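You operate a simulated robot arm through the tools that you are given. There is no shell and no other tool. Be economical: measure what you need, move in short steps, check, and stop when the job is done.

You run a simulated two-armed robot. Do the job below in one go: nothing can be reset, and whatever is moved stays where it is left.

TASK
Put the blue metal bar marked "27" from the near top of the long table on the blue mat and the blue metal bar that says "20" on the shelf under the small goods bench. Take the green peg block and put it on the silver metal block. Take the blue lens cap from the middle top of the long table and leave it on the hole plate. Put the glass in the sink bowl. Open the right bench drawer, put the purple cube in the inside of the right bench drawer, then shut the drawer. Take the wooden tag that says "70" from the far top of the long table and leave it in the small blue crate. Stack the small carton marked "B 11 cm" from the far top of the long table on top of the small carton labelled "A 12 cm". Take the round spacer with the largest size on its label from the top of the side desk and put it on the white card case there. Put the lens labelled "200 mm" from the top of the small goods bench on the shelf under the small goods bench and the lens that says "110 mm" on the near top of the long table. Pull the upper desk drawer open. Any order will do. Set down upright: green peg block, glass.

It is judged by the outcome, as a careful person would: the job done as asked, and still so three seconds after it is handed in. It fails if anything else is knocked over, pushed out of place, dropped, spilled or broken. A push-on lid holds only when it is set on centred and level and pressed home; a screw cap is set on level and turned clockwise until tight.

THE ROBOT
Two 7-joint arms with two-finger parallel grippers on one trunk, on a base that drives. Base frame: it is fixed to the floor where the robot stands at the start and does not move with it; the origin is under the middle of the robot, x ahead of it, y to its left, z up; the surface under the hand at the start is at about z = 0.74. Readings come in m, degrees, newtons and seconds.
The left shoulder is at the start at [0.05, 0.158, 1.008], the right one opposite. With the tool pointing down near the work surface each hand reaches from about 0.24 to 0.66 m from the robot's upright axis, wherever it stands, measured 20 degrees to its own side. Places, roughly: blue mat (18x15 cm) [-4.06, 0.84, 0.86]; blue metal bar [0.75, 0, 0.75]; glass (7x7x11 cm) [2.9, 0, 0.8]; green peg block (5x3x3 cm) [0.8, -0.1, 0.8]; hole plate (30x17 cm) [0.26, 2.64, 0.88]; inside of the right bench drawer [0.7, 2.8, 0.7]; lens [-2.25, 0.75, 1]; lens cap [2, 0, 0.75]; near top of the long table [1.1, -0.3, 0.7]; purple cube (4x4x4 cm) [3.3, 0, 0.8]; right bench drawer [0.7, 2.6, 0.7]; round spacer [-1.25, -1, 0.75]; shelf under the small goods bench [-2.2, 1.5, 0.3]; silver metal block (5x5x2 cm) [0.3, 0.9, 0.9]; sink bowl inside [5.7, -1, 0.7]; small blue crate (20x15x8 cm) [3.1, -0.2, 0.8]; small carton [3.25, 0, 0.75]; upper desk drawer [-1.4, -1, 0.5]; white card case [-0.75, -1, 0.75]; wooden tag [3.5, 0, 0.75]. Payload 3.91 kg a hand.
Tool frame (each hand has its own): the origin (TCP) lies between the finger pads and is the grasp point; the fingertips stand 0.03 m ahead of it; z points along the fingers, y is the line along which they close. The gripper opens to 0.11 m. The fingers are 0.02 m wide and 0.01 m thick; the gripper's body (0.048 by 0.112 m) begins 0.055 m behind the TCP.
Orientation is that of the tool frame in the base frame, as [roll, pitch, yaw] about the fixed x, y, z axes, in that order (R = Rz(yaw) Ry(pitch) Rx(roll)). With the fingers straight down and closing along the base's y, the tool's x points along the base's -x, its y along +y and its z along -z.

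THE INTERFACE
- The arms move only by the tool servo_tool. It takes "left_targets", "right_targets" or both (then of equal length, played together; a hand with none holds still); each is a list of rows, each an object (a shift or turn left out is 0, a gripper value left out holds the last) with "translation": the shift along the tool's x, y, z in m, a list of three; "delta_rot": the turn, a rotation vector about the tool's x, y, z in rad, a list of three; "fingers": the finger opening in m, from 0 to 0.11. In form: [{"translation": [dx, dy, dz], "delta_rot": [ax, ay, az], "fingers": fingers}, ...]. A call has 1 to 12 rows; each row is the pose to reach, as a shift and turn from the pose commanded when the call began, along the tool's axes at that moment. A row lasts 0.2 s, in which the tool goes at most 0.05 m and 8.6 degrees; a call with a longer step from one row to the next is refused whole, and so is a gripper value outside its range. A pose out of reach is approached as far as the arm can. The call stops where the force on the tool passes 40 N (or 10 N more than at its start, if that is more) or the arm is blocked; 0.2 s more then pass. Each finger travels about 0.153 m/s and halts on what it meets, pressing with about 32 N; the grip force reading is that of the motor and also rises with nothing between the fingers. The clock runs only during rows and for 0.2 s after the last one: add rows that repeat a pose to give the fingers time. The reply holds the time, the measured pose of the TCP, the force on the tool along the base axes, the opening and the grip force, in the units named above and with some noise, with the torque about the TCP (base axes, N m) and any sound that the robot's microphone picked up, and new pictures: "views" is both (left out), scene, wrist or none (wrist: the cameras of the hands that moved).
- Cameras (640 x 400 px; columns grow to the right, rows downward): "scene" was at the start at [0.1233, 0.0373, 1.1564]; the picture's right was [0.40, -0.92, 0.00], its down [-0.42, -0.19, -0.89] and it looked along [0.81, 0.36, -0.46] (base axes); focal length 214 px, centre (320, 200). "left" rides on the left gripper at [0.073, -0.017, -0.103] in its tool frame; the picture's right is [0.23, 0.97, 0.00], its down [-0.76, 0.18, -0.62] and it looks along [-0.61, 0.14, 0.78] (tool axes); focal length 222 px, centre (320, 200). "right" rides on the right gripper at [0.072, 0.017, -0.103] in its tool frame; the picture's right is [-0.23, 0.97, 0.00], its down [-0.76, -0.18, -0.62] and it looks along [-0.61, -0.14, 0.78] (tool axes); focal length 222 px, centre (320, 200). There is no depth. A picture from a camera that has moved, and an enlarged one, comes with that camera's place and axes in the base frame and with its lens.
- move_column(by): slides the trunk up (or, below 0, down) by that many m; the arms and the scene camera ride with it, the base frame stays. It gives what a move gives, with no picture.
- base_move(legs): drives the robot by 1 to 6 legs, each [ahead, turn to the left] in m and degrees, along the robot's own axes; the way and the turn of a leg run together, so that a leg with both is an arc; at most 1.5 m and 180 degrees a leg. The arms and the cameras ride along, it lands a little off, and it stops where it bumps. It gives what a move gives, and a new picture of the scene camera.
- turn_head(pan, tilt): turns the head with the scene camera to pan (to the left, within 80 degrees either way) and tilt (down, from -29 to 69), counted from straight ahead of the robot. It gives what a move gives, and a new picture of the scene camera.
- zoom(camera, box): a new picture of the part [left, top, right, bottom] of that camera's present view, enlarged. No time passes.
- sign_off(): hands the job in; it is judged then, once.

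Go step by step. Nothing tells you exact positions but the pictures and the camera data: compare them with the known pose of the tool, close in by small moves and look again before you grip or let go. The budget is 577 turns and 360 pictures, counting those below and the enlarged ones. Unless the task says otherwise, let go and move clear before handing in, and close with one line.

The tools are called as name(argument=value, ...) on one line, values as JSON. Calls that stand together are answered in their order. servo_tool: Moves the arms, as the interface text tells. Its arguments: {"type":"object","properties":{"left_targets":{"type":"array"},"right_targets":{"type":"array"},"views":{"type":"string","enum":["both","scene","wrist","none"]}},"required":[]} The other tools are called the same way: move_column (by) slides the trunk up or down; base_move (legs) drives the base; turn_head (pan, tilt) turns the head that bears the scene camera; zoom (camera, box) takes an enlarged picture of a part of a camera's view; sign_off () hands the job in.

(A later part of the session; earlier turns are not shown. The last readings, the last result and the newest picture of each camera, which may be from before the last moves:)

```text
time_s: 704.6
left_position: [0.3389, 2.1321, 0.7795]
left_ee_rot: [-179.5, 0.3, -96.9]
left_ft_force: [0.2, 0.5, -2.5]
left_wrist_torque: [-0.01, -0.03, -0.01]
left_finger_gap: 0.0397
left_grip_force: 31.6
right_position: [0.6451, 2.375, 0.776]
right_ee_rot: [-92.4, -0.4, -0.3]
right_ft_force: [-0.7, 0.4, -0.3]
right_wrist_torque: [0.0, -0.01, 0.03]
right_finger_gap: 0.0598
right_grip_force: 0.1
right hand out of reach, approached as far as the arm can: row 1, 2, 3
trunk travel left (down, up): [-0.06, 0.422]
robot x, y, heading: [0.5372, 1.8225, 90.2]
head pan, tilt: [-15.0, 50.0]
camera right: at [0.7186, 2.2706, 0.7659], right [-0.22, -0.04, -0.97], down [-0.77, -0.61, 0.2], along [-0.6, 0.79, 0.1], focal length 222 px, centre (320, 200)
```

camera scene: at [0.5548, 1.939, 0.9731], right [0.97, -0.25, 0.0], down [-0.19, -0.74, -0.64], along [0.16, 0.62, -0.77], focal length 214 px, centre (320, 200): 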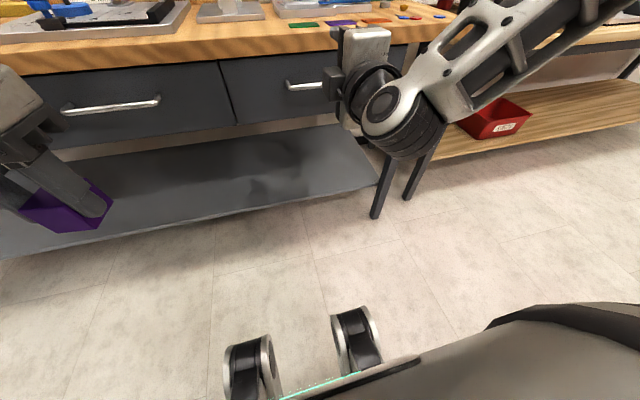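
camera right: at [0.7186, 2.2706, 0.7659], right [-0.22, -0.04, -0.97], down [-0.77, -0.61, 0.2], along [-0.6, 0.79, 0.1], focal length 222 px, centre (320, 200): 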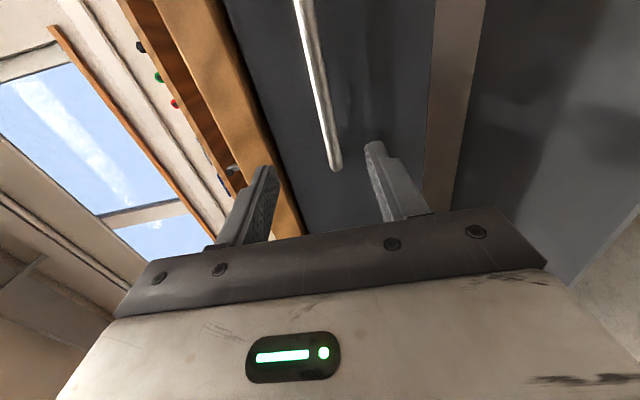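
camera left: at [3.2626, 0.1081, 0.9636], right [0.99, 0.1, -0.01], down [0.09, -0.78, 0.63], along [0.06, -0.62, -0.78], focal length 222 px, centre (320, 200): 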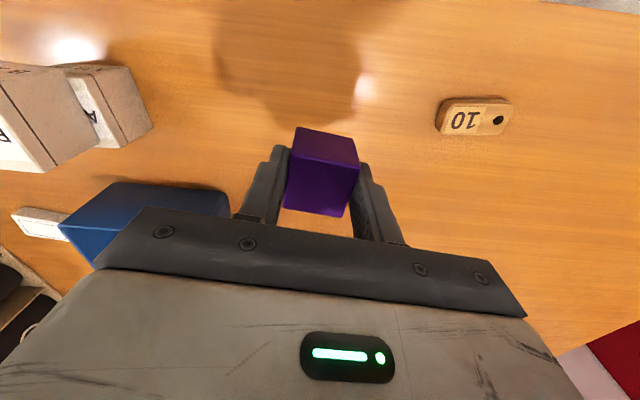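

Need to be ~3.5 cm further right: turn the base 3.5° right, which swings the hand over.

base_move(legs=[[0, -3.5]])

servo_tool(right_targets=[{"translation": [0, 0.0, 0.02]}, {"translation": [0, 0.0, 0.035]}])

```text
time_s: 705.5
left_position: [0.3582, 2.1445, 0.7797]
left_ee_rot: [-179.5, 0.3, -100.5]
left_ft_force: [0.5, 0.2, -0.9]
left_wrist_torque: [-0.02, 0.02, 0.0]
left_finger_gap: 0.0398
left_grip_force: 32.2
right_position: [0.6787, 2.3666, 0.7767]
right_ee_rot: [-92.3, -0.4, -3.9]
right_ft_force: [-0.7, 0.1, -0.7]
right_wrist_torque: [-0.03, 0.02, 0.0]
right_finger_gap: 0.0601
right_grip_force: 0.0
trunk travel left (down, up): [-0.06, 0.422]
robot x, y, heading: [0.5387, 1.8227, 86.6]
head pan, tilt: [-15.0, 50.0]
camera scene: at [0.5618, 1.9376, 0.9331], right [0.95, -0.31, 0.0], down [-0.24, -0.73, -0.64], along [0.2, 0.61, -0.77], focal length 214 px, centre (320, 200)
```

scene: 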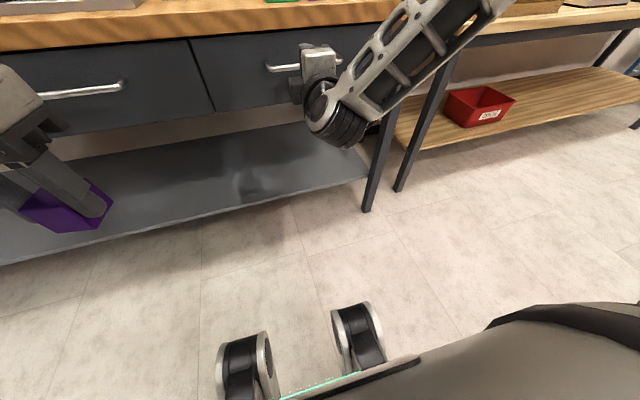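

```text
time_s: 706.1
left_position: [0.357, 2.143, 0.78]
left_ee_rot: [-179.5, 0.3, -100.4]
left_ft_force: [0.4, -0.5, -0.6]
left_wrist_torque: [0.02, -0.01, -0.03]
left_finger_gap: 0.0395
left_grip_force: 31.6
right_position: [0.6789, 2.4019, 0.7762]
right_ee_rot: [-92.7, -0.6, -4.2]
right_ft_force: [-0.6, 0.9, -0.5]
right_wrist_torque: [-0.02, 0.04, -0.02]
right_finger_gap: 0.06
right_grip_force: 0.0
right hand out of reach, approached as far as the arm can: row 2
trunk travel left (down, up): [-0.06, 0.422]
robot x, y, heading: [0.5365, 1.8252, 86.8]
head pan, tilt: [-15.0, 50.0]
camera scene: at [0.5618, 1.9376, 0.9331], right [0.95, -0.31, 0.0], down [-0.24, -0.73, -0.64], along [0.2, 0.61, -0.77], focal length 214 px, centre (320, 200)
camera right: at [0.7446, 2.293, 0.7663], right [-0.22, -0.03, -0.97], down [-0.81, -0.56, 0.2], along [-0.55, 0.83, 0.1], focal length 222 px, centre (320, 200)
```

scene: 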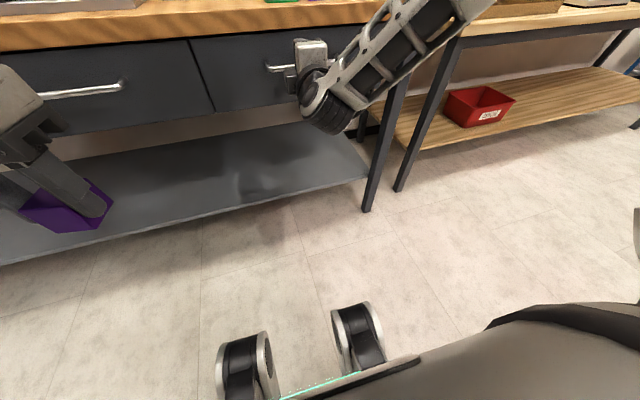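
right: 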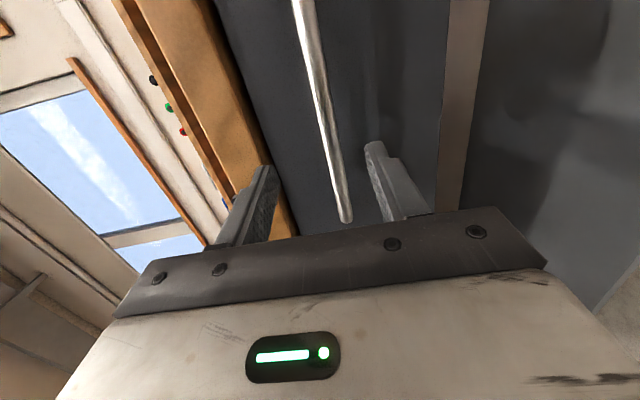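

The bar is between the fingers; drive 3.5 cm forward so that the pads reach it, then close.

base_move(legs=[[0.035, 0]])

servo_tool(right_targets=[{"fingers": 0.0}, {"fingers": 0.0}, {"fingers": 0.0}, {"fingers": 0.0}], views="wrist")

```text
time_s: 706.9
left_position: [0.3586, 2.1779, 0.7793]
left_ee_rot: [-179.4, 0.3, -100.4]
left_ft_force: [0.1, 0.4, -1.4]
left_wrist_torque: [0.0, -0.01, -0.01]
left_finger_gap: 0.0395
left_grip_force: 32.1
right_position: [0.6804, 2.4377, 0.777]
right_ee_rot: [-92.5, -0.6, -4.2]
right_ft_force: [-0.1, -0.3, 1.1]
right_wrist_torque: [0.01, -0.02, -0.02]
right_finger_gap: 0.0599
right_grip_force: 0.0
trunk travel left (down, up): [-0.06, 0.422]
robot x, y, heading: [0.5346, 1.856, 87.0]
head pan, tilt: [-15.0, 50.0]
camera scene: at [0.5637, 1.9721, 0.9331], right [0.95, -0.31, 0.0], down [-0.24, -0.73, -0.64], along [0.2, 0.61, -0.77], focal length 214 px, centre (320, 200)
```

scene: 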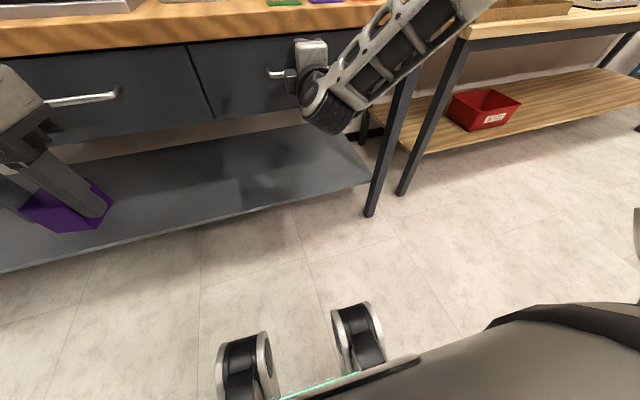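

```text
time_s: 707.9
left_position: [0.3608, 2.1804, 0.779]
left_ee_rot: [-179.6, 0.1, -100.3]
left_ft_force: [-0.2, 0.5, -2.2]
left_wrist_torque: [0.01, -0.01, -0.01]
left_finger_gap: 0.0398
left_grip_force: 32.0
right_position: [0.6806, 2.4364, 0.7655]
right_ee_rot: [-94.3, -0.6, -4.0]
right_ft_force: [-1.4, -1.9, -40.5]
right_wrist_torque: [-0.23, 0.01, -0.55]
right_finger_gap: 0.0113
right_grip_force: 44.7
trunk travel left (down, up): [-0.06, 0.422]
robot x, y, heading: [0.5379, 1.8596, 86.9]
head pan, tilt: [-15.0, 50.0]
camera right: at [0.747, 2.3269, 0.7581], right [-0.22, -0.06, -0.97], down [-0.8, -0.55, 0.22], along [-0.55, 0.83, 0.08], focal length 222 px, centre (320, 200)
```

right: 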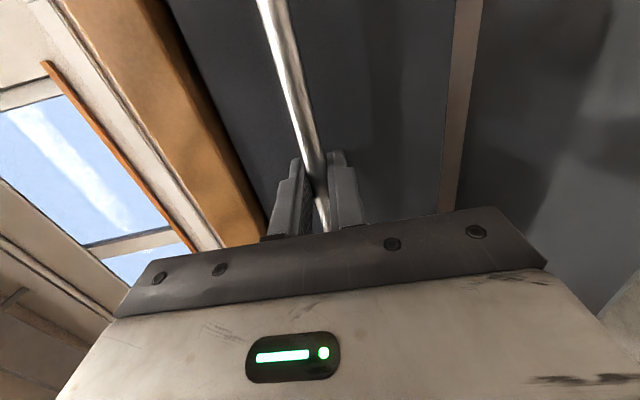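

Gripped. Relieve the vertical strain by lowering the trunk 1 cm, then pull by reversing 0.28 m.

move_column(by=-0.011)

base_move(legs=[[-0.28, 0]])

```text
time_s: 708.5
left_position: [0.3612, 2.1774, 0.7692]
left_ee_rot: [-179.6, 0.3, -100.4]
left_ft_force: [0.0, -0.5, -2.0]
left_wrist_torque: [-0.03, 0.01, 0.0]
left_finger_gap: 0.0397
left_grip_force: 32.0
right_position: [0.6809, 2.4352, 0.7666]
right_ee_rot: [-92.8, -0.4, -4.0]
right_ft_force: [4.1, -13.2, -13.7]
right_wrist_torque: [-0.08, 0.26, 0.82]
right_finger_gap: 0.012
right_grip_force: 45.0
trunk travel left (down, up): [-0.049, 0.433]
robot x, y, heading: [0.5359, 1.8606, 87.1]
head pan, tilt: [-15.0, 50.0]
```

```text
time_s: 710.5
left_position: [0.347, 1.8992, 0.7706]
left_ee_rot: [-179.6, 0.3, -100.5]
left_ft_force: [0.4, -0.6, -2.5]
left_wrist_torque: [-0.02, -0.05, -0.01]
left_finger_gap: 0.0398
left_grip_force: 31.8
right_position: [0.6743, 2.16, 0.766]
right_ee_rot: [-92.6, -0.4, -5.5]
right_ft_force: [38.7, 0.6, 3.0]
right_wrist_torque: [-0.02, 0.13, -0.45]
right_finger_gap: 0.0118
right_grip_force: 45.1
trunk travel left (down, up): [-0.049, 0.433]
robot x, y, heading: [0.5225, 1.5821, 87.1]
head pan, tilt: [-15.0, 50.0]
camera scene: at [0.55, 1.6937, 0.9222], right [0.95, -0.31, 0.0], down [-0.24, -0.73, -0.64], along [0.2, 0.61, -0.77], focal length 214 px, centre (320, 200)
```

scene: 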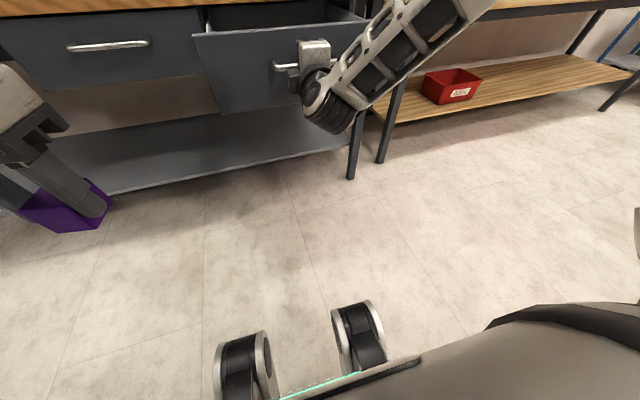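

The drawer is open ~27 cm. Release the handle, withdraw, and raise the trunk.

servo_tool(right_targets=[{"fingers": 0.03}, {"fingers": 0.06}, {"fingers": 0.06}, {"translation": [0, 0, -0.04]}, {"translation": [0, 0, -0.08]}, {"translation": [0, 0, -0.12]}], views="none")

move_column(by=0.33)

base_move(legs=[[0, -51], [0.36, 0], [0, 54]])

turn_head(pan=10, tilt=55)

```text
time_s: 711.9
left_position: [0.3442, 1.8997, 0.7685]
left_ee_rot: [-179.4, 0.3, -100.4]
left_ft_force: [0.1, 0.0, -1.2]
left_wrist_torque: [-0.05, 0.02, -0.01]
left_finger_gap: 0.0399
left_grip_force: 32.2
right_position: [0.6625, 2.0403, 0.7705]
right_ee_rot: [-92.6, -0.5, -5.5]
right_ft_force: [-0.6, 0.1, -0.5]
right_wrist_torque: [0.02, 0.01, 0.01]
right_finger_gap: 0.06
right_grip_force: 0.0
trunk travel left (down, up): [-0.049, 0.433]
robot x, y, heading: [0.5271, 1.5798, 86.6]
head pan, tilt: [-15.0, 50.0]
```

```text
time_s: 715.1
left_position: [0.3456, 1.8997, 1.0993]
left_ee_rot: [-179.5, 0.3, -100.5]
left_ft_force: [1.1, -0.2, -1.8]
left_wrist_torque: [-0.02, 0.0, -0.03]
left_finger_gap: 0.0396
left_grip_force: 32.5
right_position: [0.6625, 2.0405, 1.0994]
right_ee_rot: [-92.7, -0.4, -5.5]
right_ft_force: [0.1, 0.1, -0.5]
right_wrist_torque: [0.0, 0.06, -0.01]
right_finger_gap: 0.0599
right_grip_force: 0.1
trunk travel left (down, up): [-0.379, 0.103]
robot x, y, heading: [0.5199, 1.5809, 86.7]
head pan, tilt: [-15.0, 50.0]
```

```text
time_s: 722.1
left_position: [0.6174, 2.1025, 1.0987]
left_ee_rot: [-179.4, 0.3, -96.6]
left_ft_force: [1.2, 0.3, -0.7]
left_wrist_torque: [0.02, -0.02, -0.05]
left_finger_gap: 0.0397
left_grip_force: 31.7
right_position: [0.9242, 2.2633, 1.1006]
right_ee_rot: [-92.5, -0.5, -1.6]
right_ft_force: [-0.8, 0.7, -0.3]
right_wrist_torque: [0.02, -0.01, -0.03]
right_finger_gap: 0.0599
right_grip_force: 0.0
trunk travel left (down, up): [-0.379, 0.103]
robot x, y, heading: [0.816, 1.7928, 90.4]
head pan, tilt: [-15.0, 50.0]
camera scene: at [0.8338, 1.9108, 1.2521], right [0.97, -0.25, 0.0], down [-0.19, -0.74, -0.64], along [0.16, 0.62, -0.77], focal length 214 px, centre (320, 200)
```

scene: 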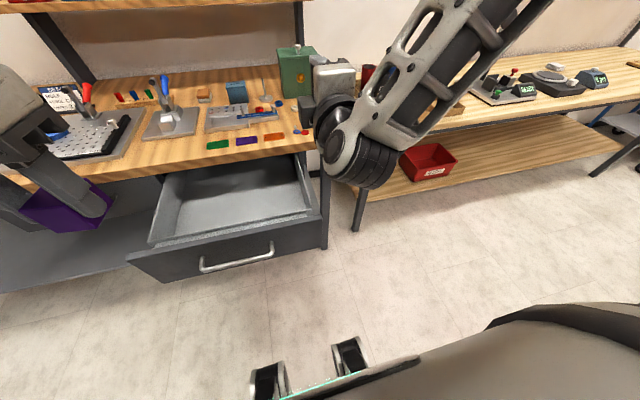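

```text
time_s: 723.0
left_position: [0.6174, 2.1031, 1.0994]
left_ee_rot: [-179.5, 0.3, -96.5]
left_ft_force: [-0.1, 0.1, -2.7]
left_wrist_torque: [-0.02, -0.01, -0.01]
left_finger_gap: 0.0396
left_grip_force: 32.1
right_position: [0.9243, 2.2644, 1.1008]
right_ee_rot: [-92.5, -0.5, -1.6]
right_ft_force: [0.3, -0.2, 0.4]
right_wrist_torque: [-0.02, 0.0, -0.02]
right_finger_gap: 0.0599
right_grip_force: 0.0
trunk travel left (down, up): [-0.379, 0.103]
robot x, y, heading: [0.8136, 1.7942, 90.4]
head pan, tilt: [10.0, 55.0]
camera scene: at [0.8016, 1.9072, 1.2456], right [0.98, 0.18, 0.0], down [0.15, -0.81, -0.57], along [-0.1, 0.56, -0.82], focal length 214 px, centre (320, 200)
```

scene: 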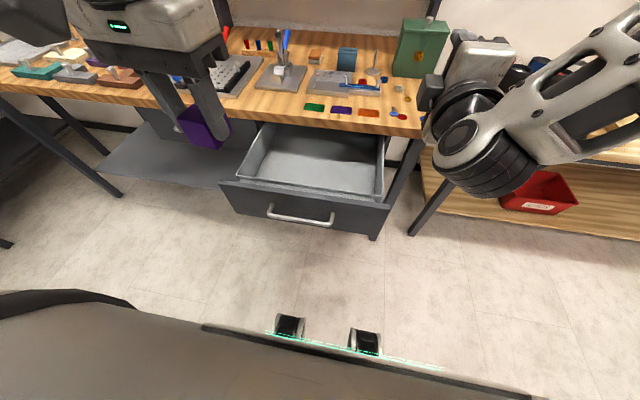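

The drawer interior is visible. Place the cube at about (0.68,2.34): lower the trunk a bit and move the left hand over.

move_column(by=-0.1)

servo_tool(left_targets=[{"translation": [-0.04, -0.006, 0]}, {"translation": [-0.08, -0.012, 0]}, {"translation": [-0.12, -0.018, 0]}, {"translation": [-0.16, -0.024, 0]}, {"translation": [-0.2, -0.03, 0]}, {"translation": [-0.24, -0.036, 0]}, {"translation": [-0.24, -0.036, 0.04]}, {"translation": [-0.24, -0.036, 0.08]}])

```text
time_s: 724.4
left_position: [0.618, 2.1033, 0.9989]
left_ee_rot: [-179.5, 0.3, -96.6]
left_ft_force: [0.0, 0.9, -2.3]
left_wrist_torque: [0.03, -0.03, 0.01]
left_finger_gap: 0.0399
left_grip_force: 32.2
right_position: [0.924, 2.2639, 1.001]
right_ee_rot: [-92.5, -0.5, -1.6]
right_ft_force: [0.0, -0.4, 0.1]
right_wrist_torque: [-0.03, 0.01, 0.01]
right_finger_gap: 0.0602
right_grip_force: 0.0
trunk travel left (down, up): [-0.279, 0.203]
robot x, y, heading: [0.8141, 1.7949, 90.2]
head pan, tilt: [10.0, 55.0]
```

```text
time_s: 726.2
left_position: [0.6417, 2.2943, 0.9308]
left_ee_rot: [-179.4, 0.4, -96.6]
left_ft_force: [0.0, 0.4, -1.4]
left_wrist_torque: [0.01, 0.02, -0.02]
left_finger_gap: 0.0398
left_grip_force: 31.7
left hand out of reach, approached as far as the arm can: row 5, 6, 7, 8
right_position: [0.9225, 2.2651, 1.0017]
right_ee_rot: [-92.5, -0.5, -1.6]
right_ft_force: [0.3, -0.3, 0.2]
right_wrist_torque: [-0.03, -0.01, 0.02]
right_finger_gap: 0.0602
right_grip_force: 0.0
trunk travel left (down, up): [-0.279, 0.203]
robot x, y, heading: [0.8141, 1.7963, 90.6]
head pan, tilt: [10.0, 55.0]
camera scene: at [0.8016, 1.9072, 1.1456], right [0.98, 0.18, 0.0], down [0.15, -0.81, -0.57], along [-0.1, 0.56, -0.82], focal length 214 px, centre (320, 200)
camera left: at [0.6494, 2.2203, 1.0341], right [-0.99, -0.11, -0.01], down [-0.1, 0.77, 0.63], along [-0.06, 0.62, -0.78], focal length 222 px, centre (320, 200)
```

scene: 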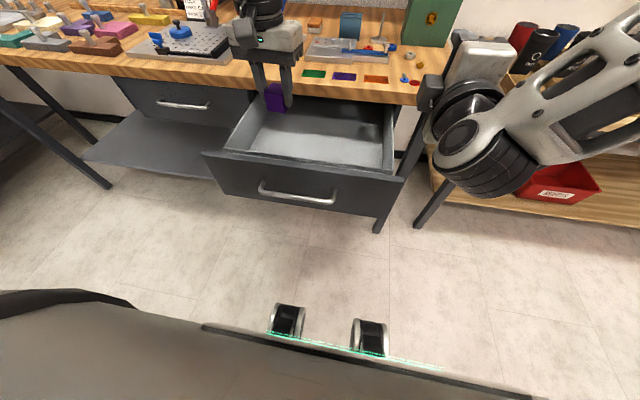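
left: 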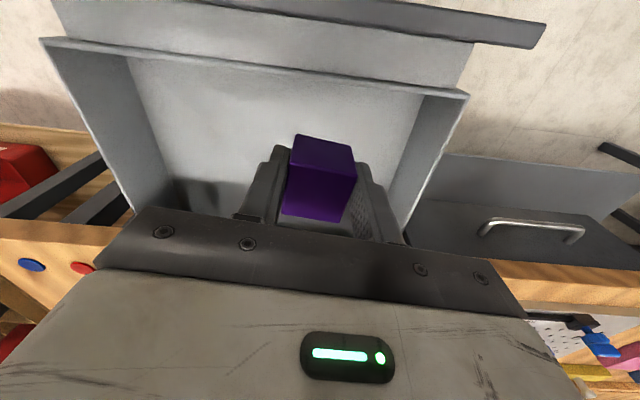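

Need ~5 cm deeper. Drive 5 cm forward (the base is lower than the drawer) and lower the cube inside.

base_move(legs=[[0.05, 0]])

servo_tool(left_targets=[{"translation": [0, -0.0, 0.03]}, {"translation": [0, 0, 0.06]}, {"translation": [0, 0, 0.09]}], views="wrist")

```text
time_s: 727.1
left_position: [0.6409, 2.3434, 0.9312]
left_ee_rot: [-179.4, 0.4, -96.7]
left_ft_force: [-0.2, -0.2, -1.6]
left_wrist_torque: [0.01, -0.02, 0.01]
left_finger_gap: 0.0398
left_grip_force: 32.4
right_position: [0.9241, 2.3143, 1.0002]
right_ee_rot: [-92.6, -0.5, -1.8]
right_ft_force: [0.0, 0.6, -0.7]
right_wrist_torque: [-0.03, -0.01, -0.04]
right_finger_gap: 0.0598
right_grip_force: 0.1
trunk travel left (down, up): [-0.279, 0.203]
robot x, y, heading: [0.8123, 1.8473, 90.6]
head pan, tilt: [10.0, 55.0]
camera scene: at [0.8012, 1.9572, 1.1455], right [0.98, 0.18, 0.0], down [0.15, -0.81, -0.57], along [-0.1, 0.56, -0.82], focal length 214 px, centre (320, 200)
```

scene: 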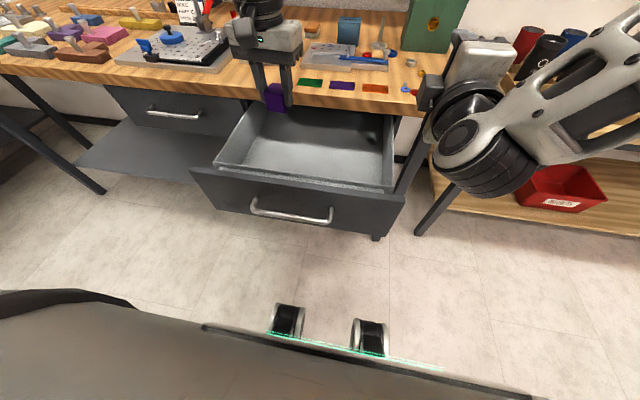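

```text
time_s: 727.9
left_position: [0.6304, 2.3322, 0.845]
left_ee_rot: [-179.2, 0.4, -96.7]
left_ft_force: [0.3, 1.0, -1.6]
left_wrist_torque: [-0.02, 0.0, -0.02]
left_finger_gap: 0.04
left_grip_force: 31.6
left hand out of reach, approached as far as the arm can: row 2, 3
right_position: [0.9246, 2.3136, 1.0008]
right_ee_rot: [-92.6, -0.4, -1.7]
right_ft_force: [-0.4, 0.3, -0.2]
right_wrist_torque: [0.02, 0.0, -0.01]
right_finger_gap: 0.0597
right_grip_force: 0.0
trunk travel left (down, up): [-0.279, 0.203]
robot x, y, heading: [0.814, 1.8445, 90.5]
head pan, tilt: [10.0, 55.0]
camera left: at [0.6388, 2.258, 0.9499], right [-0.99, -0.11, -0.01], down [-0.1, 0.77, 0.63], along [-0.06, 0.62, -0.78], focal length 222 px, centre (320, 200)
```

left: 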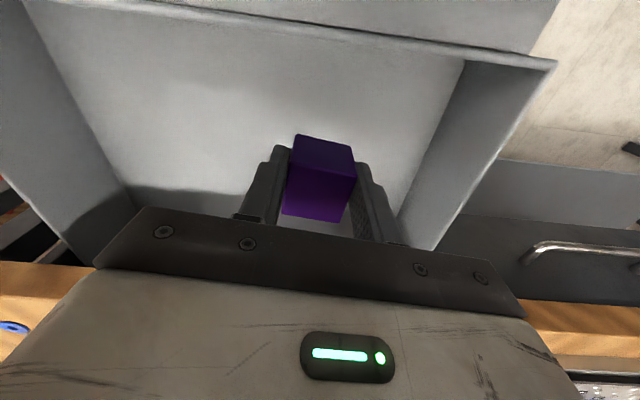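

Inside the drawer laterally. Lower the trunk the rest of the way in steps.

move_column(by=-0.05)

move_column(by=-0.015)

servo_tool(left_targets=[{"translation": [0, 0, 0]}], views="wrist")

```text
time_s: 728.8
left_position: [0.6315, 2.3321, 0.7956]
left_ee_rot: [-179.4, 0.5, -96.7]
left_ft_force: [0.4, 0.6, -1.7]
left_wrist_torque: [-0.04, 0.02, -0.02]
left_finger_gap: 0.0398
left_grip_force: 32.3
right_position: [0.9234, 2.3143, 0.9504]
right_ee_rot: [-92.4, -0.4, -1.7]
right_ft_force: [-0.2, -0.3, 0.0]
right_wrist_torque: [0.01, -0.01, 0.02]
right_finger_gap: 0.0597
right_grip_force: 0.0
trunk travel left (down, up): [-0.229, 0.253]
robot x, y, heading: [0.8122, 1.8446, 90.5]
head pan, tilt: [10.0, 55.0]
```

```text
time_s: 729.4
left_position: [0.6315, 2.3315, 0.7818]
left_ee_rot: [-179.3, 0.6, -96.7]
left_ft_force: [0.1, -0.8, -1.9]
left_wrist_torque: [-0.01, 0.02, 0.0]
left_finger_gap: 0.0396
left_grip_force: 32.0
right_position: [0.9251, 2.3131, 0.9359]
right_ee_rot: [-92.5, -0.6, -1.6]
right_ft_force: [0.0, 0.4, -0.4]
right_wrist_torque: [0.0, 0.01, -0.02]
right_finger_gap: 0.0598
right_grip_force: 0.0
trunk travel left (down, up): [-0.214, 0.268]
robot x, y, heading: [0.8146, 1.8435, 90.6]
head pan, tilt: [10.0, 55.0]
```

```text
time_s: 729.8
left_position: [0.6318, 2.3326, 0.7812]
left_ee_rot: [-179.2, 0.5, -96.7]
left_ft_force: [0.0, 0.5, -0.6]
left_wrist_torque: [0.01, 0.0, 0.01]
left_finger_gap: 0.0397
left_grip_force: 32.2
right_position: [0.9249, 2.3135, 0.9355]
right_ee_rot: [-92.5, -0.5, -1.7]
right_ft_force: [-0.4, 0.6, -0.3]
right_wrist_torque: [0.02, 0.01, 0.0]
right_finger_gap: 0.0602
right_grip_force: 0.1
trunk travel left (down, up): [-0.214, 0.268]
robot x, y, heading: [0.8202, 1.8452, 90.6]
head pan, tilt: [10.0, 55.0]
camera left: at [0.6389, 2.2581, 0.8852], right [-0.99, -0.11, -0.01], down [-0.1, 0.77, 0.63], along [-0.06, 0.62, -0.78], focal length 222 px, centre (320, 200)
```

left: 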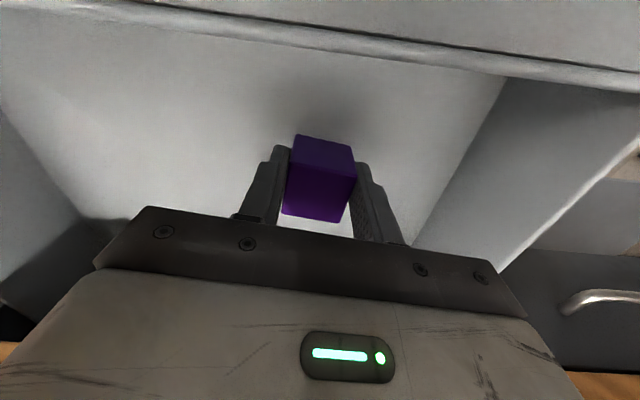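

servo_tool(left_targets=[{"translation": [0, 0, 0.008]}, {"translation": [0, 0, 0.015]}, {"translation": [0, 0, 0.022]}, {"translation": [0, 0, 0.029]}], views="wrist")

```text
time_s: 730.8
left_position: [0.624, 2.3255, 0.756]
left_ee_rot: [-179.4, 0.5, -96.6]
left_ft_force: [0.9, 0.9, -1.9]
left_wrist_torque: [0.0, 0.01, 0.04]
left_finger_gap: 0.0396
left_grip_force: 31.9
left hand out of reach, approached as far as the arm can: row 2, 3, 4
right_position: [0.9244, 2.3137, 0.9361]
right_ee_rot: [-92.6, -0.5, -1.7]
right_ft_force: [0.0, -0.5, -0.4]
right_wrist_torque: [0.01, 0.0, -0.01]
right_finger_gap: 0.06
right_grip_force: 0.0
trunk travel left (down, up): [-0.214, 0.268]
robot x, y, heading: [0.8182, 1.8469, 90.5]
head pan, tilt: [10.0, 55.0]
camera left: at [0.6323, 2.251, 0.8601], right [-0.99, -0.11, -0.01], down [-0.1, 0.77, 0.63], along [-0.06, 0.63, -0.78], focal length 222 px, centre (320, 200)
```

left: 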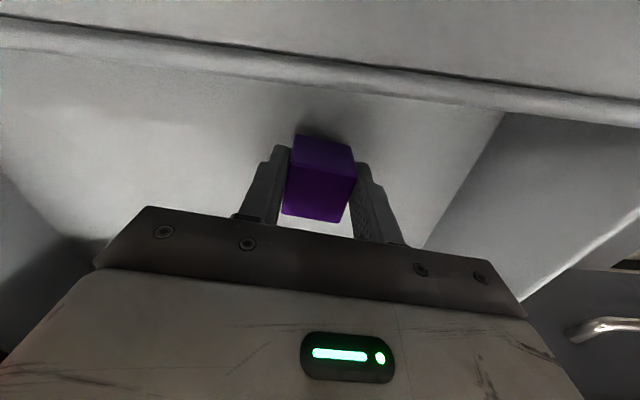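

move_column(by=-0.01)

move_column(by=-0.008)

```text
time_s: 731.4
left_position: [0.6239, 2.3247, 0.747]
left_ee_rot: [-179.3, 0.5, -96.8]
left_ft_force: [1.0, -0.6, -1.1]
left_wrist_torque: [-0.02, -0.01, -0.03]
left_finger_gap: 0.0399
left_grip_force: 31.9
right_position: [0.9242, 2.3152, 0.9255]
right_ee_rot: [-92.5, -0.4, -1.7]
right_ft_force: [-0.1, -0.3, 0.0]
right_wrist_torque: [0.01, 0.0, 0.01]
right_finger_gap: 0.0601
right_grip_force: 0.1
trunk travel left (down, up): [-0.204, 0.278]
robot x, y, heading: [0.8183, 1.8437, 90.5]
head pan, tilt: [10.0, 55.0]
```

```text
time_s: 732.0
left_position: [0.6247, 2.3246, 0.7404]
left_ee_rot: [-179.3, 0.5, -96.7]
left_ft_force: [-0.2, 0.9, -1.6]
left_wrist_torque: [-0.02, 0.0, 0.0]
left_finger_gap: 0.0397
left_grip_force: 32.3
right_position: [0.9233, 2.315, 0.9171]
right_ee_rot: [-92.5, -0.5, -1.7]
right_ft_force: [0.1, -0.9, -0.9]
right_wrist_torque: [0.01, 0.0, 0.04]
right_finger_gap: 0.0602
right_grip_force: 0.0
trunk travel left (down, up): [-0.196, 0.286]
robot x, y, heading: [0.8172, 1.8462, 90.6]
head pan, tilt: [10.0, 55.0]
```

move_column(by=-0.008)

servo_tool(left_targets=[{"translation": [0, 0, 0]}], views="wrist")

```text
time_s: 732.6
left_position: [0.625, 2.3262, 0.735]
left_ee_rot: [-179.4, 1.1, -96.5]
left_ft_force: [-2.7, -0.8, 32.1]
left_wrist_torque: [0.32, 0.04, -0.08]
left_finger_gap: 0.0394
left_grip_force: 27.7
right_position: [0.9251, 2.3116, 0.9116]
right_ee_rot: [-92.3, -0.5, -1.7]
right_ft_force: [-0.1, 0.5, 0.5]
right_wrist_torque: [0.02, 0.03, 0.02]
right_finger_gap: 0.06
right_grip_force: 0.0
trunk travel left (down, up): [-0.188, 0.294]
robot x, y, heading: [0.813, 1.8484, 90.6]
head pan, tilt: [10.0, 55.0]
```

```text
time_s: 733.0
left_position: [0.6255, 2.3251, 0.7336]
left_ee_rot: [-179.3, 0.9, -96.6]
left_ft_force: [-0.9, 2.0, 25.2]
left_wrist_torque: [0.27, 0.53, 0.0]
left_finger_gap: 0.0397
left_grip_force: 31.7
right_position: [0.9252, 2.3131, 0.911]
right_ee_rot: [-92.4, -0.5, -1.6]
right_ft_force: [0.0, 0.5, 0.3]
right_wrist_torque: [-0.01, 0.01, -0.04]
right_finger_gap: 0.0601
right_grip_force: 0.0
trunk travel left (down, up): [-0.188, 0.294]
robot x, y, heading: [0.8162, 1.8479, 90.5]
head pan, tilt: [10.0, 55.0]
camera left: at [0.6331, 2.2505, 0.8366], right [-0.99, -0.11, -0.02], down [-0.1, 0.77, 0.63], along [-0.06, 0.63, -0.77], focal length 222 px, centre (320, 200)
```

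left: 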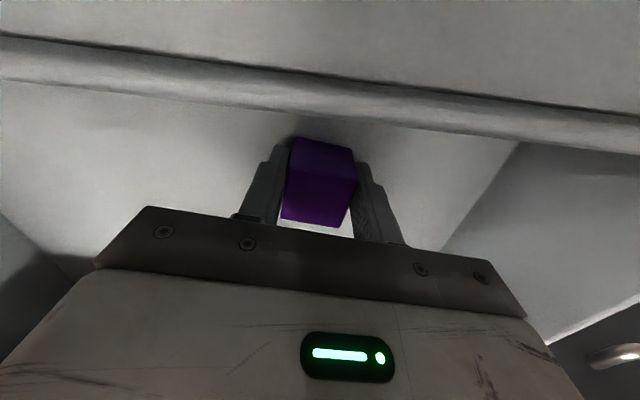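

The cube rests on the drawer floor. Release and rise straight up.

servo_tool(left_targets=[{"translation": [0, 0, -0.003]}, {"translation": [0, 0, -0.003], "fingers": 0.05}, {"translation": [0, 0, -0.003], "fingers": 0.06}, {"translation": [0, 0, -0.003], "fingers": 0.06}, {"translation": [0, 0, -0.04]}, {"translation": [0, 0, -0.08]}, {"translation": [0, 0, -0.12]}, {"translation": [0, 0, -0.16]}, {"translation": [0, 0, -0.2]}], views="wrist")

```text
time_s: 735.0
left_position: [0.6229, 2.3226, 0.9315]
left_ee_rot: [-179.2, 0.4, -96.8]
left_ft_force: [1.2, -0.7, 0.0]
left_wrist_torque: [-0.02, -0.01, 0.0]
left_finger_gap: 0.0601
left_grip_force: 0.0
right_position: [0.9246, 2.3146, 0.9108]
right_ee_rot: [-92.5, -0.5, -1.7]
right_ft_force: [0.2, 0.2, 0.8]
right_wrist_torque: [-0.02, 0.01, 0.04]
right_finger_gap: 0.06
right_grip_force: 0.0
trunk travel left (down, up): [-0.188, 0.294]
robot x, y, heading: [0.8142, 1.8447, 90.5]
head pan, tilt: [10.0, 55.0]
camera left: at [0.6291, 2.2495, 1.0352], right [-0.99, -0.11, -0.01], down [-0.1, 0.77, 0.63], along [-0.06, 0.62, -0.78], focal length 222 px, centre (320, 200)
```

left: 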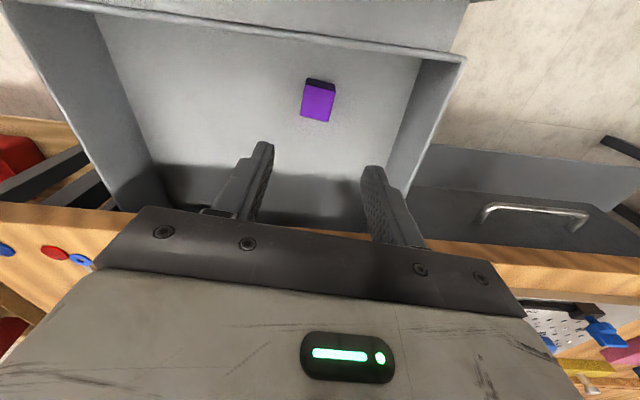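

Cube is in. Now close the drawer: retract the left hand, drive back to the previous spot, and push the front with the right hand's open fingers straddling the handle.

servo_tool(left_targets=[{"translation": [0.04, 0, -0.03]}, {"translation": [0.08, 0, -0.06]}, {"translation": [0.12, 0, -0.09]}, {"translation": [0.16, 0, -0.11]}, {"translation": [0.2, 0, -0.12]}], views="none")

base_move(legs=[[-0.3, 0], [0, 90], [0.285, 0], [0, -94]])

turn_head(pan=-15, tilt=45)

```text
time_s: 736.2
left_position: [0.5982, 2.1242, 1.0492]
left_ee_rot: [-179.3, 0.5, -96.8]
left_ft_force: [-0.2, -0.3, -0.1]
left_wrist_torque: [-0.03, 0.01, 0.0]
left_finger_gap: 0.0599
left_grip_force: 0.0
right_position: [0.9241, 2.3141, 0.9101]
right_ee_rot: [-92.5, -0.6, -1.7]
right_ft_force: [-0.2, 0.0, 0.2]
right_wrist_torque: [0.0, -0.01, 0.03]
right_finger_gap: 0.0601
right_grip_force: 0.1
trunk travel left (down, up): [-0.188, 0.294]
robot x, y, heading: [0.8116, 1.8462, 90.8]
head pan, tilt: [10.0, 55.0]
```

```text
time_s: 743.3
left_position: [0.3422, 1.3206, 1.0592]
left_ee_rot: [-179.2, 2.9, -5.8]
left_ft_force: [0.4, -1.3, -0.8]
left_wrist_torque: [0.02, 0.03, 0.01]
left_finger_gap: 0.0599
left_grip_force: 0.0
right_position: [0.1434, 1.6444, 0.9151]
right_ee_rot: [-91.9, -0.5, 89.2]
right_ft_force: [0.2, -0.1, 0.0]
right_wrist_torque: [0.02, -0.05, -0.01]
right_finger_gap: 0.06
right_grip_force: 0.0
trunk travel left (down, up): [-0.188, 0.294]
robot x, y, heading: [0.6006, 1.5451, -178.0]
head pan, tilt: [10.0, 55.0]
stopped in leg 3: the robot was blocked; the commanded pose is now the measured one
camera scene: at [0.5038, 1.5271, 1.056], right [-0.21, 0.98, 0.0], down [0.79, 0.17, -0.58], along [-0.57, -0.12, -0.81], focal length 214 px, centre (320, 200)
```

scene: 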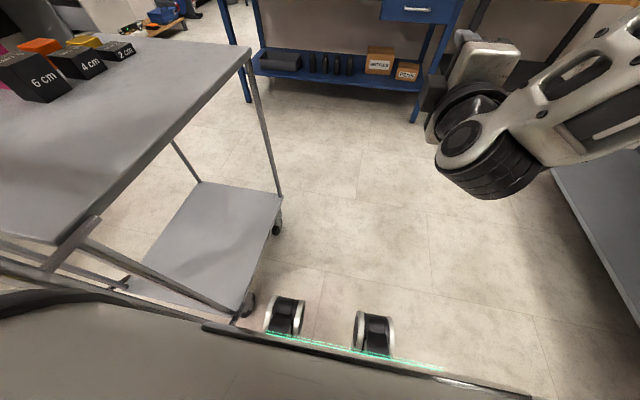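

```text
time_s: 744.2
left_position: [0.3437, 1.3196, 1.0605]
left_ee_rot: [-179.1, 3.0, -5.8]
left_ft_force: [-0.1, -0.4, -0.5]
left_wrist_torque: [-0.02, -0.03, -0.03]
left_finger_gap: 0.0598
left_grip_force: 0.0
right_position: [0.1431, 1.6447, 0.9172]
right_ee_rot: [-91.8, -0.5, 89.2]
right_ft_force: [-0.1, 0.6, -0.6]
right_wrist_torque: [-0.01, 0.01, -0.04]
right_finger_gap: 0.0598
right_grip_force: 0.1
trunk travel left (down, up): [-0.188, 0.294]
robot x, y, heading: [0.6037, 1.5406, -178.2]
head pan, tilt: [-15.0, 45.0]
camera scene: at [0.4961, 1.5603, 1.0696], right [0.23, 0.97, 0.0], down [0.68, -0.16, -0.72], along [-0.7, 0.16, -0.7], focal length 214 px, centre (320, 200)
```

scene: 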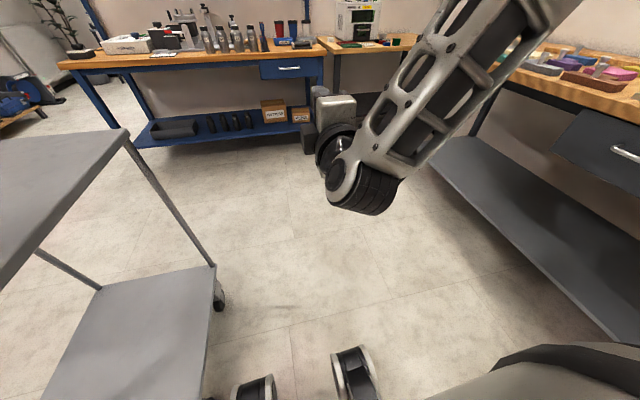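

The left arm met the trolley's handle. Back off a few centimetres and check the trolley and the green block.

base_move(legs=[[-0.06, 0]])

turn_head(pan=50, tilt=30)

```text
time_s: 745.2
left_position: [0.3877, 1.3216, 1.0545]
left_ee_rot: [-179.1, 1.8, -5.8]
left_ft_force: [-0.3, -0.8, -0.4]
left_wrist_torque: [-0.03, 0.01, 0.01]
left_finger_gap: 0.0598
left_grip_force: 0.0
right_position: [0.1929, 1.6463, 0.9103]
right_ee_rot: [-92.6, -0.6, 89.2]
right_ft_force: [-0.3, 0.1, -0.3]
right_wrist_torque: [-0.03, -0.03, -0.02]
right_finger_gap: 0.0599
right_grip_force: 0.0
trunk travel left (down, up): [-0.188, 0.294]
robot x, y, heading: [0.6591, 1.5467, -178.2]
head pan, tilt: [-15.0, 45.0]
camera scene: at [0.543, 1.5625, 1.0681], right [0.23, 0.97, 0.0], down [0.69, -0.16, -0.71], along [-0.69, 0.16, -0.71], focal length 214 px, centre (320, 200)
```

scene: 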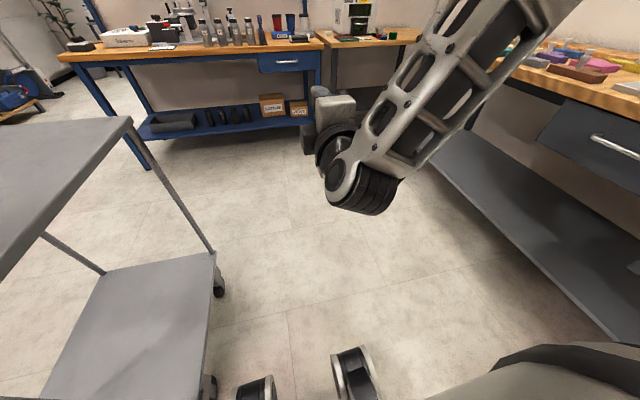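

```text
time_s: 746.5
left_position: [0.389, 1.3219, 1.0541]
left_ee_rot: [-179.1, 1.9, -5.9]
left_ft_force: [-0.1, -0.3, -0.2]
left_wrist_torque: [0.02, 0.0, -0.02]
left_finger_gap: 0.0599
left_grip_force: 0.0
right_position: [0.1915, 1.6445, 0.9096]
right_ee_rot: [-92.5, -0.6, 89.2]
right_ft_force: [0.3, 0.2, 0.0]
right_wrist_torque: [0.0, -0.01, -0.03]
right_finger_gap: 0.0601
right_grip_force: 0.1
trunk travel left (down, up): [-0.188, 0.294]
robot x, y, heading: [0.6619, 1.5438, -178.5]
head pan, tilt: [50.0, 30.0]
camera scene: at [0.5659, 1.4729, 1.0906], right [-0.78, 0.62, 0.0], down [0.31, 0.39, -0.87], along [-0.54, -0.68, -0.5], focal length 214 px, centre (320, 200)
```

scene: 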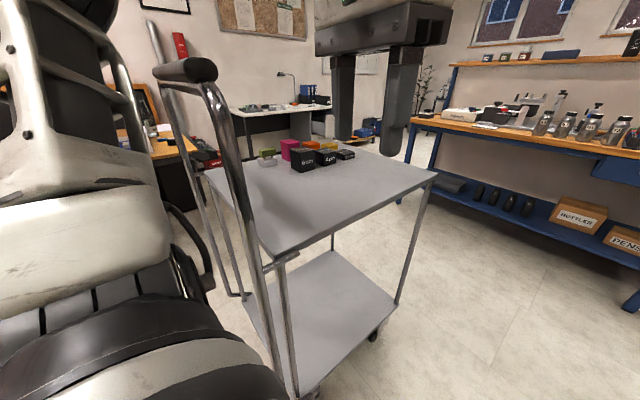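

zoom(camera="scene", box=[240, 130, 370, 190])

```text
4.92 times, centred on (305, 160) of scene
camera zoom: at [0.5659, 1.4729, 1.0906], right [-0.78, 0.62, 0.0], down [0.31, 0.39, -0.87], along [-0.54, -0.68, -0.5], focal length 1056 px, centre (394, 397)
```

zoom: 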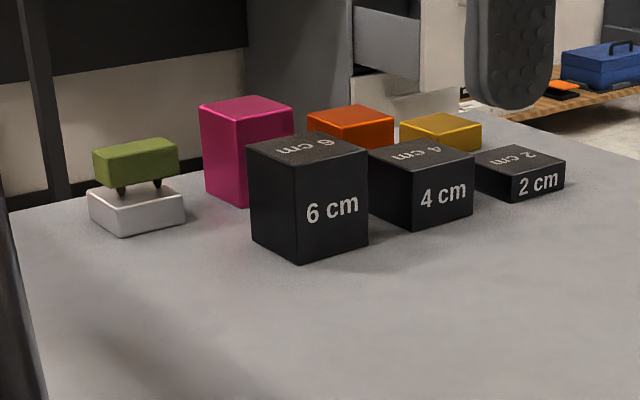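

Everything on the trolley is intact. Reposition by a small zigzag to x≈0.56 facing the drawer.

base_move(legs=[[0, -61.5], [0.2, 0], [0, -32], [-0.17, 0]])

turn_head(pan=-15, tilt=45)

```text
time_s: 747.8
left_position: [0.3661, 1.3637, 1.0587]
left_ee_rot: [-179.0, 3.0, -14.5]
left_ft_force: [0.1, 0.4, 0.4]
left_wrist_torque: [0.0, -0.01, -0.01]
left_finger_gap: 0.0597
left_grip_force: 0.0
right_position: [0.2178, 1.7134, 0.9121]
right_ee_rot: [-92.3, -0.5, 80.6]
right_ft_force: [0.3, 0.5, -0.7]
right_wrist_torque: [-0.02, 0.01, -0.03]
right_finger_gap: 0.0603
right_grip_force: 0.0
trunk travel left (down, up): [-0.188, 0.294]
robot x, y, heading: [0.6679, 1.5447, 173.3]
head pan, tilt: [50.0, 30.0]
stopped in leg 1: the robot was blocked; the commanded pose is now the measured one
camera scene: at [0.5631, 1.4856, 1.0911], right [-0.69, 0.73, 0.01], down [0.36, 0.34, -0.87], along [-0.63, -0.59, -0.5], focal length 214 px, centre (320, 200)
```

scene: 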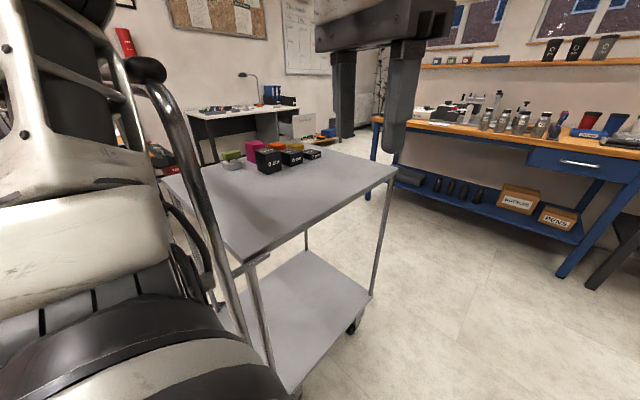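

```text
time_s: 749.1
left_position: [0.367, 1.3646, 1.0597]
left_ee_rot: [-179.2, 3.0, -14.5]
left_ft_force: [-0.4, 0.0, 0.1]
left_wrist_torque: [0.01, -0.02, -0.03]
left_finger_gap: 0.0601
left_grip_force: 0.0
right_position: [0.2191, 1.7147, 0.9132]
right_ee_rot: [-92.1, -0.4, 80.5]
right_ft_force: [0.6, -0.3, -0.8]
right_wrist_torque: [-0.01, -0.03, -0.01]
right_finger_gap: 0.06
right_grip_force: 0.0
trunk travel left (down, up): [-0.188, 0.294]
robot x, y, heading: [0.6627, 1.5432, 173.4]
head pan, tilt: [-15.0, 45.0]
camera scene: at [0.5538, 1.5779, 1.069], right [0.37, 0.93, 0.0], down [0.65, -0.26, -0.71], along [-0.66, 0.26, -0.7], focal length 214 px, centre (320, 200)
```

scene: 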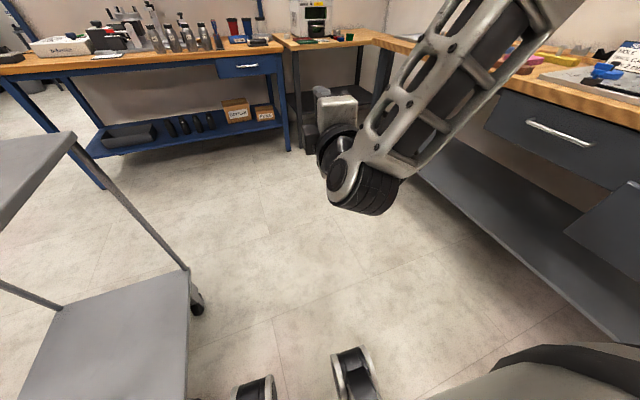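

The left upper arm is caught beside the handle. Raise the trunk fully so the arm passes above it, then turn.

move_column(by=0.28)

base_move(legs=[[0, -53]])

```text
time_s: 752.0
left_position: [0.3607, 1.3661, 1.3368]
left_ee_rot: [-179.0, 2.6, -14.5]
left_ft_force: [-0.2, 0.2, -0.9]
left_wrist_torque: [0.01, -0.01, 0.0]
left_finger_gap: 0.0599
left_grip_force: 0.1
right_position: [0.214, 1.7164, 1.1894]
right_ee_rot: [-92.5, -0.5, 80.4]
right_ft_force: [-1.4, 0.2, -0.2]
right_wrist_torque: [0.02, 0.03, 0.01]
right_finger_gap: 0.0601
right_grip_force: 0.1
trunk travel left (down, up): [-0.468, 0.014]
robot x, y, heading: [0.6621, 1.5462, 173.2]
head pan, tilt: [-15.0, 45.0]
```

```text
time_s: 754.7
left_position: [0.3378, 1.6746, 1.3378]
left_ee_rot: [-179.1, 2.5, -67.0]
left_ft_force: [-0.2, -0.1, -0.8]
left_wrist_torque: [0.01, -0.02, 0.02]
left_finger_gap: 0.06
left_grip_force: 0.1
right_position: [0.527, 2.0058, 1.1886]
right_ee_rot: [-92.6, -0.4, 28.0]
right_ft_force: [1.1, 1.0, 0.4]
right_wrist_torque: [-0.01, -0.01, -0.03]
right_finger_gap: 0.0603
right_grip_force: 0.1
trunk travel left (down, up): [-0.468, 0.014]
robot x, y, heading: [0.6642, 1.5447, 121.0]
head pan, tilt: [-15.0, 45.0]
camera scene: at [0.6208, 1.6573, 1.348], right [0.96, 0.27, 0.0], down [0.19, -0.68, -0.71], along [-0.19, 0.68, -0.71], focal length 214 px, centre (320, 200)
```

scene: 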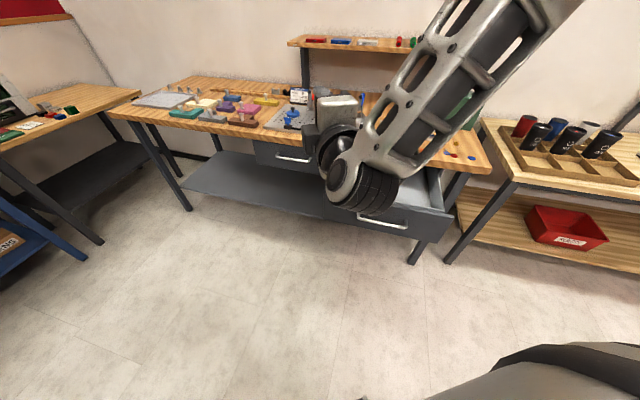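

base_move(legs=[[0.2, 0], [0, -31], [-0.16, 0]])

move_column(by=-0.4)

servo_tool(right_targets=[{"translation": [0, 0, 0]}])

```text
time_s: 758.9
left_position: [0.3479, 1.8366, 1.338]
left_ee_rot: [-179.1, 2.6, -98.1]
left_ft_force: [0.3, -0.6, 0.4]
left_wrist_torque: [0.01, 0.0, 0.0]
left_finger_gap: 0.06
left_grip_force: 0.2
right_position: [0.6808, 2.0213, 1.1887]
right_ee_rot: [-92.5, -0.5, -3.3]
right_ft_force: [-0.6, 0.0, -0.3]
right_wrist_torque: [0.01, 0.03, 0.02]
right_finger_gap: 0.0602
right_grip_force: 0.0
trunk travel left (down, up): [-0.468, 0.014]
robot x, y, heading: [0.5579, 1.5595, 89.5]
head pan, tilt: [-15.0, 45.0]
camera scene: at [0.5811, 1.6747, 1.3481], right [0.96, -0.26, 0.0], down [-0.19, -0.68, -0.71], along [0.19, 0.68, -0.71], focal length 214 px, centre (320, 200)
```

scene: 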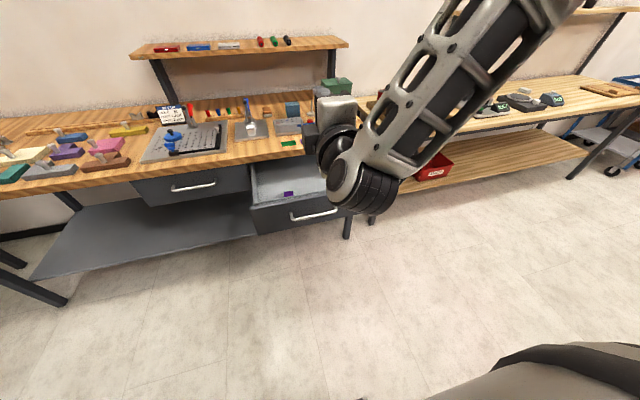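

```text
time_s: 762.7
left_position: [0.3483, 1.8364, 0.9374]
left_ee_rot: [-178.9, 2.5, -98.1]
left_ft_force: [0.7, 0.6, -0.4]
left_wrist_torque: [0.01, 0.03, -0.02]
left_finger_gap: 0.0599
left_grip_force: 0.0
right_position: [0.6808, 2.0221, 0.7893]
right_ee_rot: [-92.5, -0.6, -3.2]
right_ft_force: [0.7, 0.4, -0.3]
right_wrist_torque: [-0.03, -0.01, -0.05]
right_finger_gap: 0.06
right_grip_force: 0.0
trunk travel left (down, up): [-0.068, 0.414]
robot x, y, heading: [0.5616, 1.5592, 89.7]
head pan, tilt: [-15.0, 45.0]
```

```text
time_s: 763.1
left_position: [0.3483, 1.8384, 0.9369]
left_ee_rot: [-179.0, 2.5, -98.1]
left_ft_force: [0.2, -1.1, 0.4]
left_wrist_torque: [0.0, 0.03, -0.01]
left_finger_gap: 0.06
left_grip_force: 0.1
right_position: [0.6808, 2.0224, 0.7894]
right_ee_rot: [-92.6, -0.5, -3.3]
right_ft_force: [-0.2, -0.7, -0.6]
right_wrist_torque: [0.02, -0.01, 0.02]
right_finger_gap: 0.0601
right_grip_force: 0.2
trunk travel left (down, up): [-0.068, 0.414]
robot x, y, heading: [0.5596, 1.5582, 89.4]
head pan, tilt: [-15.0, 45.0]
camera scene: at [0.5811, 1.6755, 0.9481], right [0.96, -0.26, 0.0], down [-0.19, -0.68, -0.71], along [0.19, 0.68, -0.71], focal length 214 px, centre (320, 200)
camera right: at [0.7483, 1.9137, 0.7788], right [-0.22, -0.03, -0.97], down [-0.8, -0.57, 0.2], along [-0.56, 0.82, 0.1], focal length 222 px, centre (320, 200)
```

scene: 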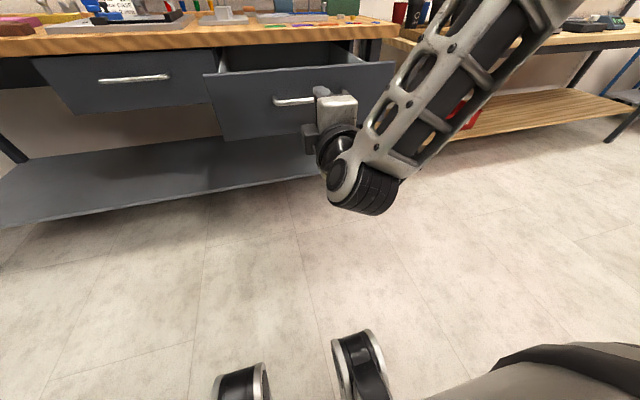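
right: 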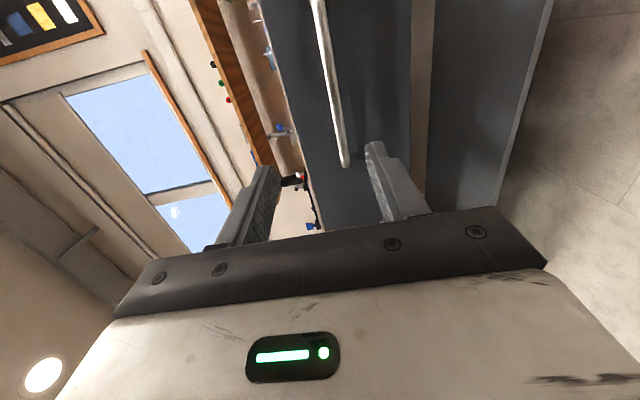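

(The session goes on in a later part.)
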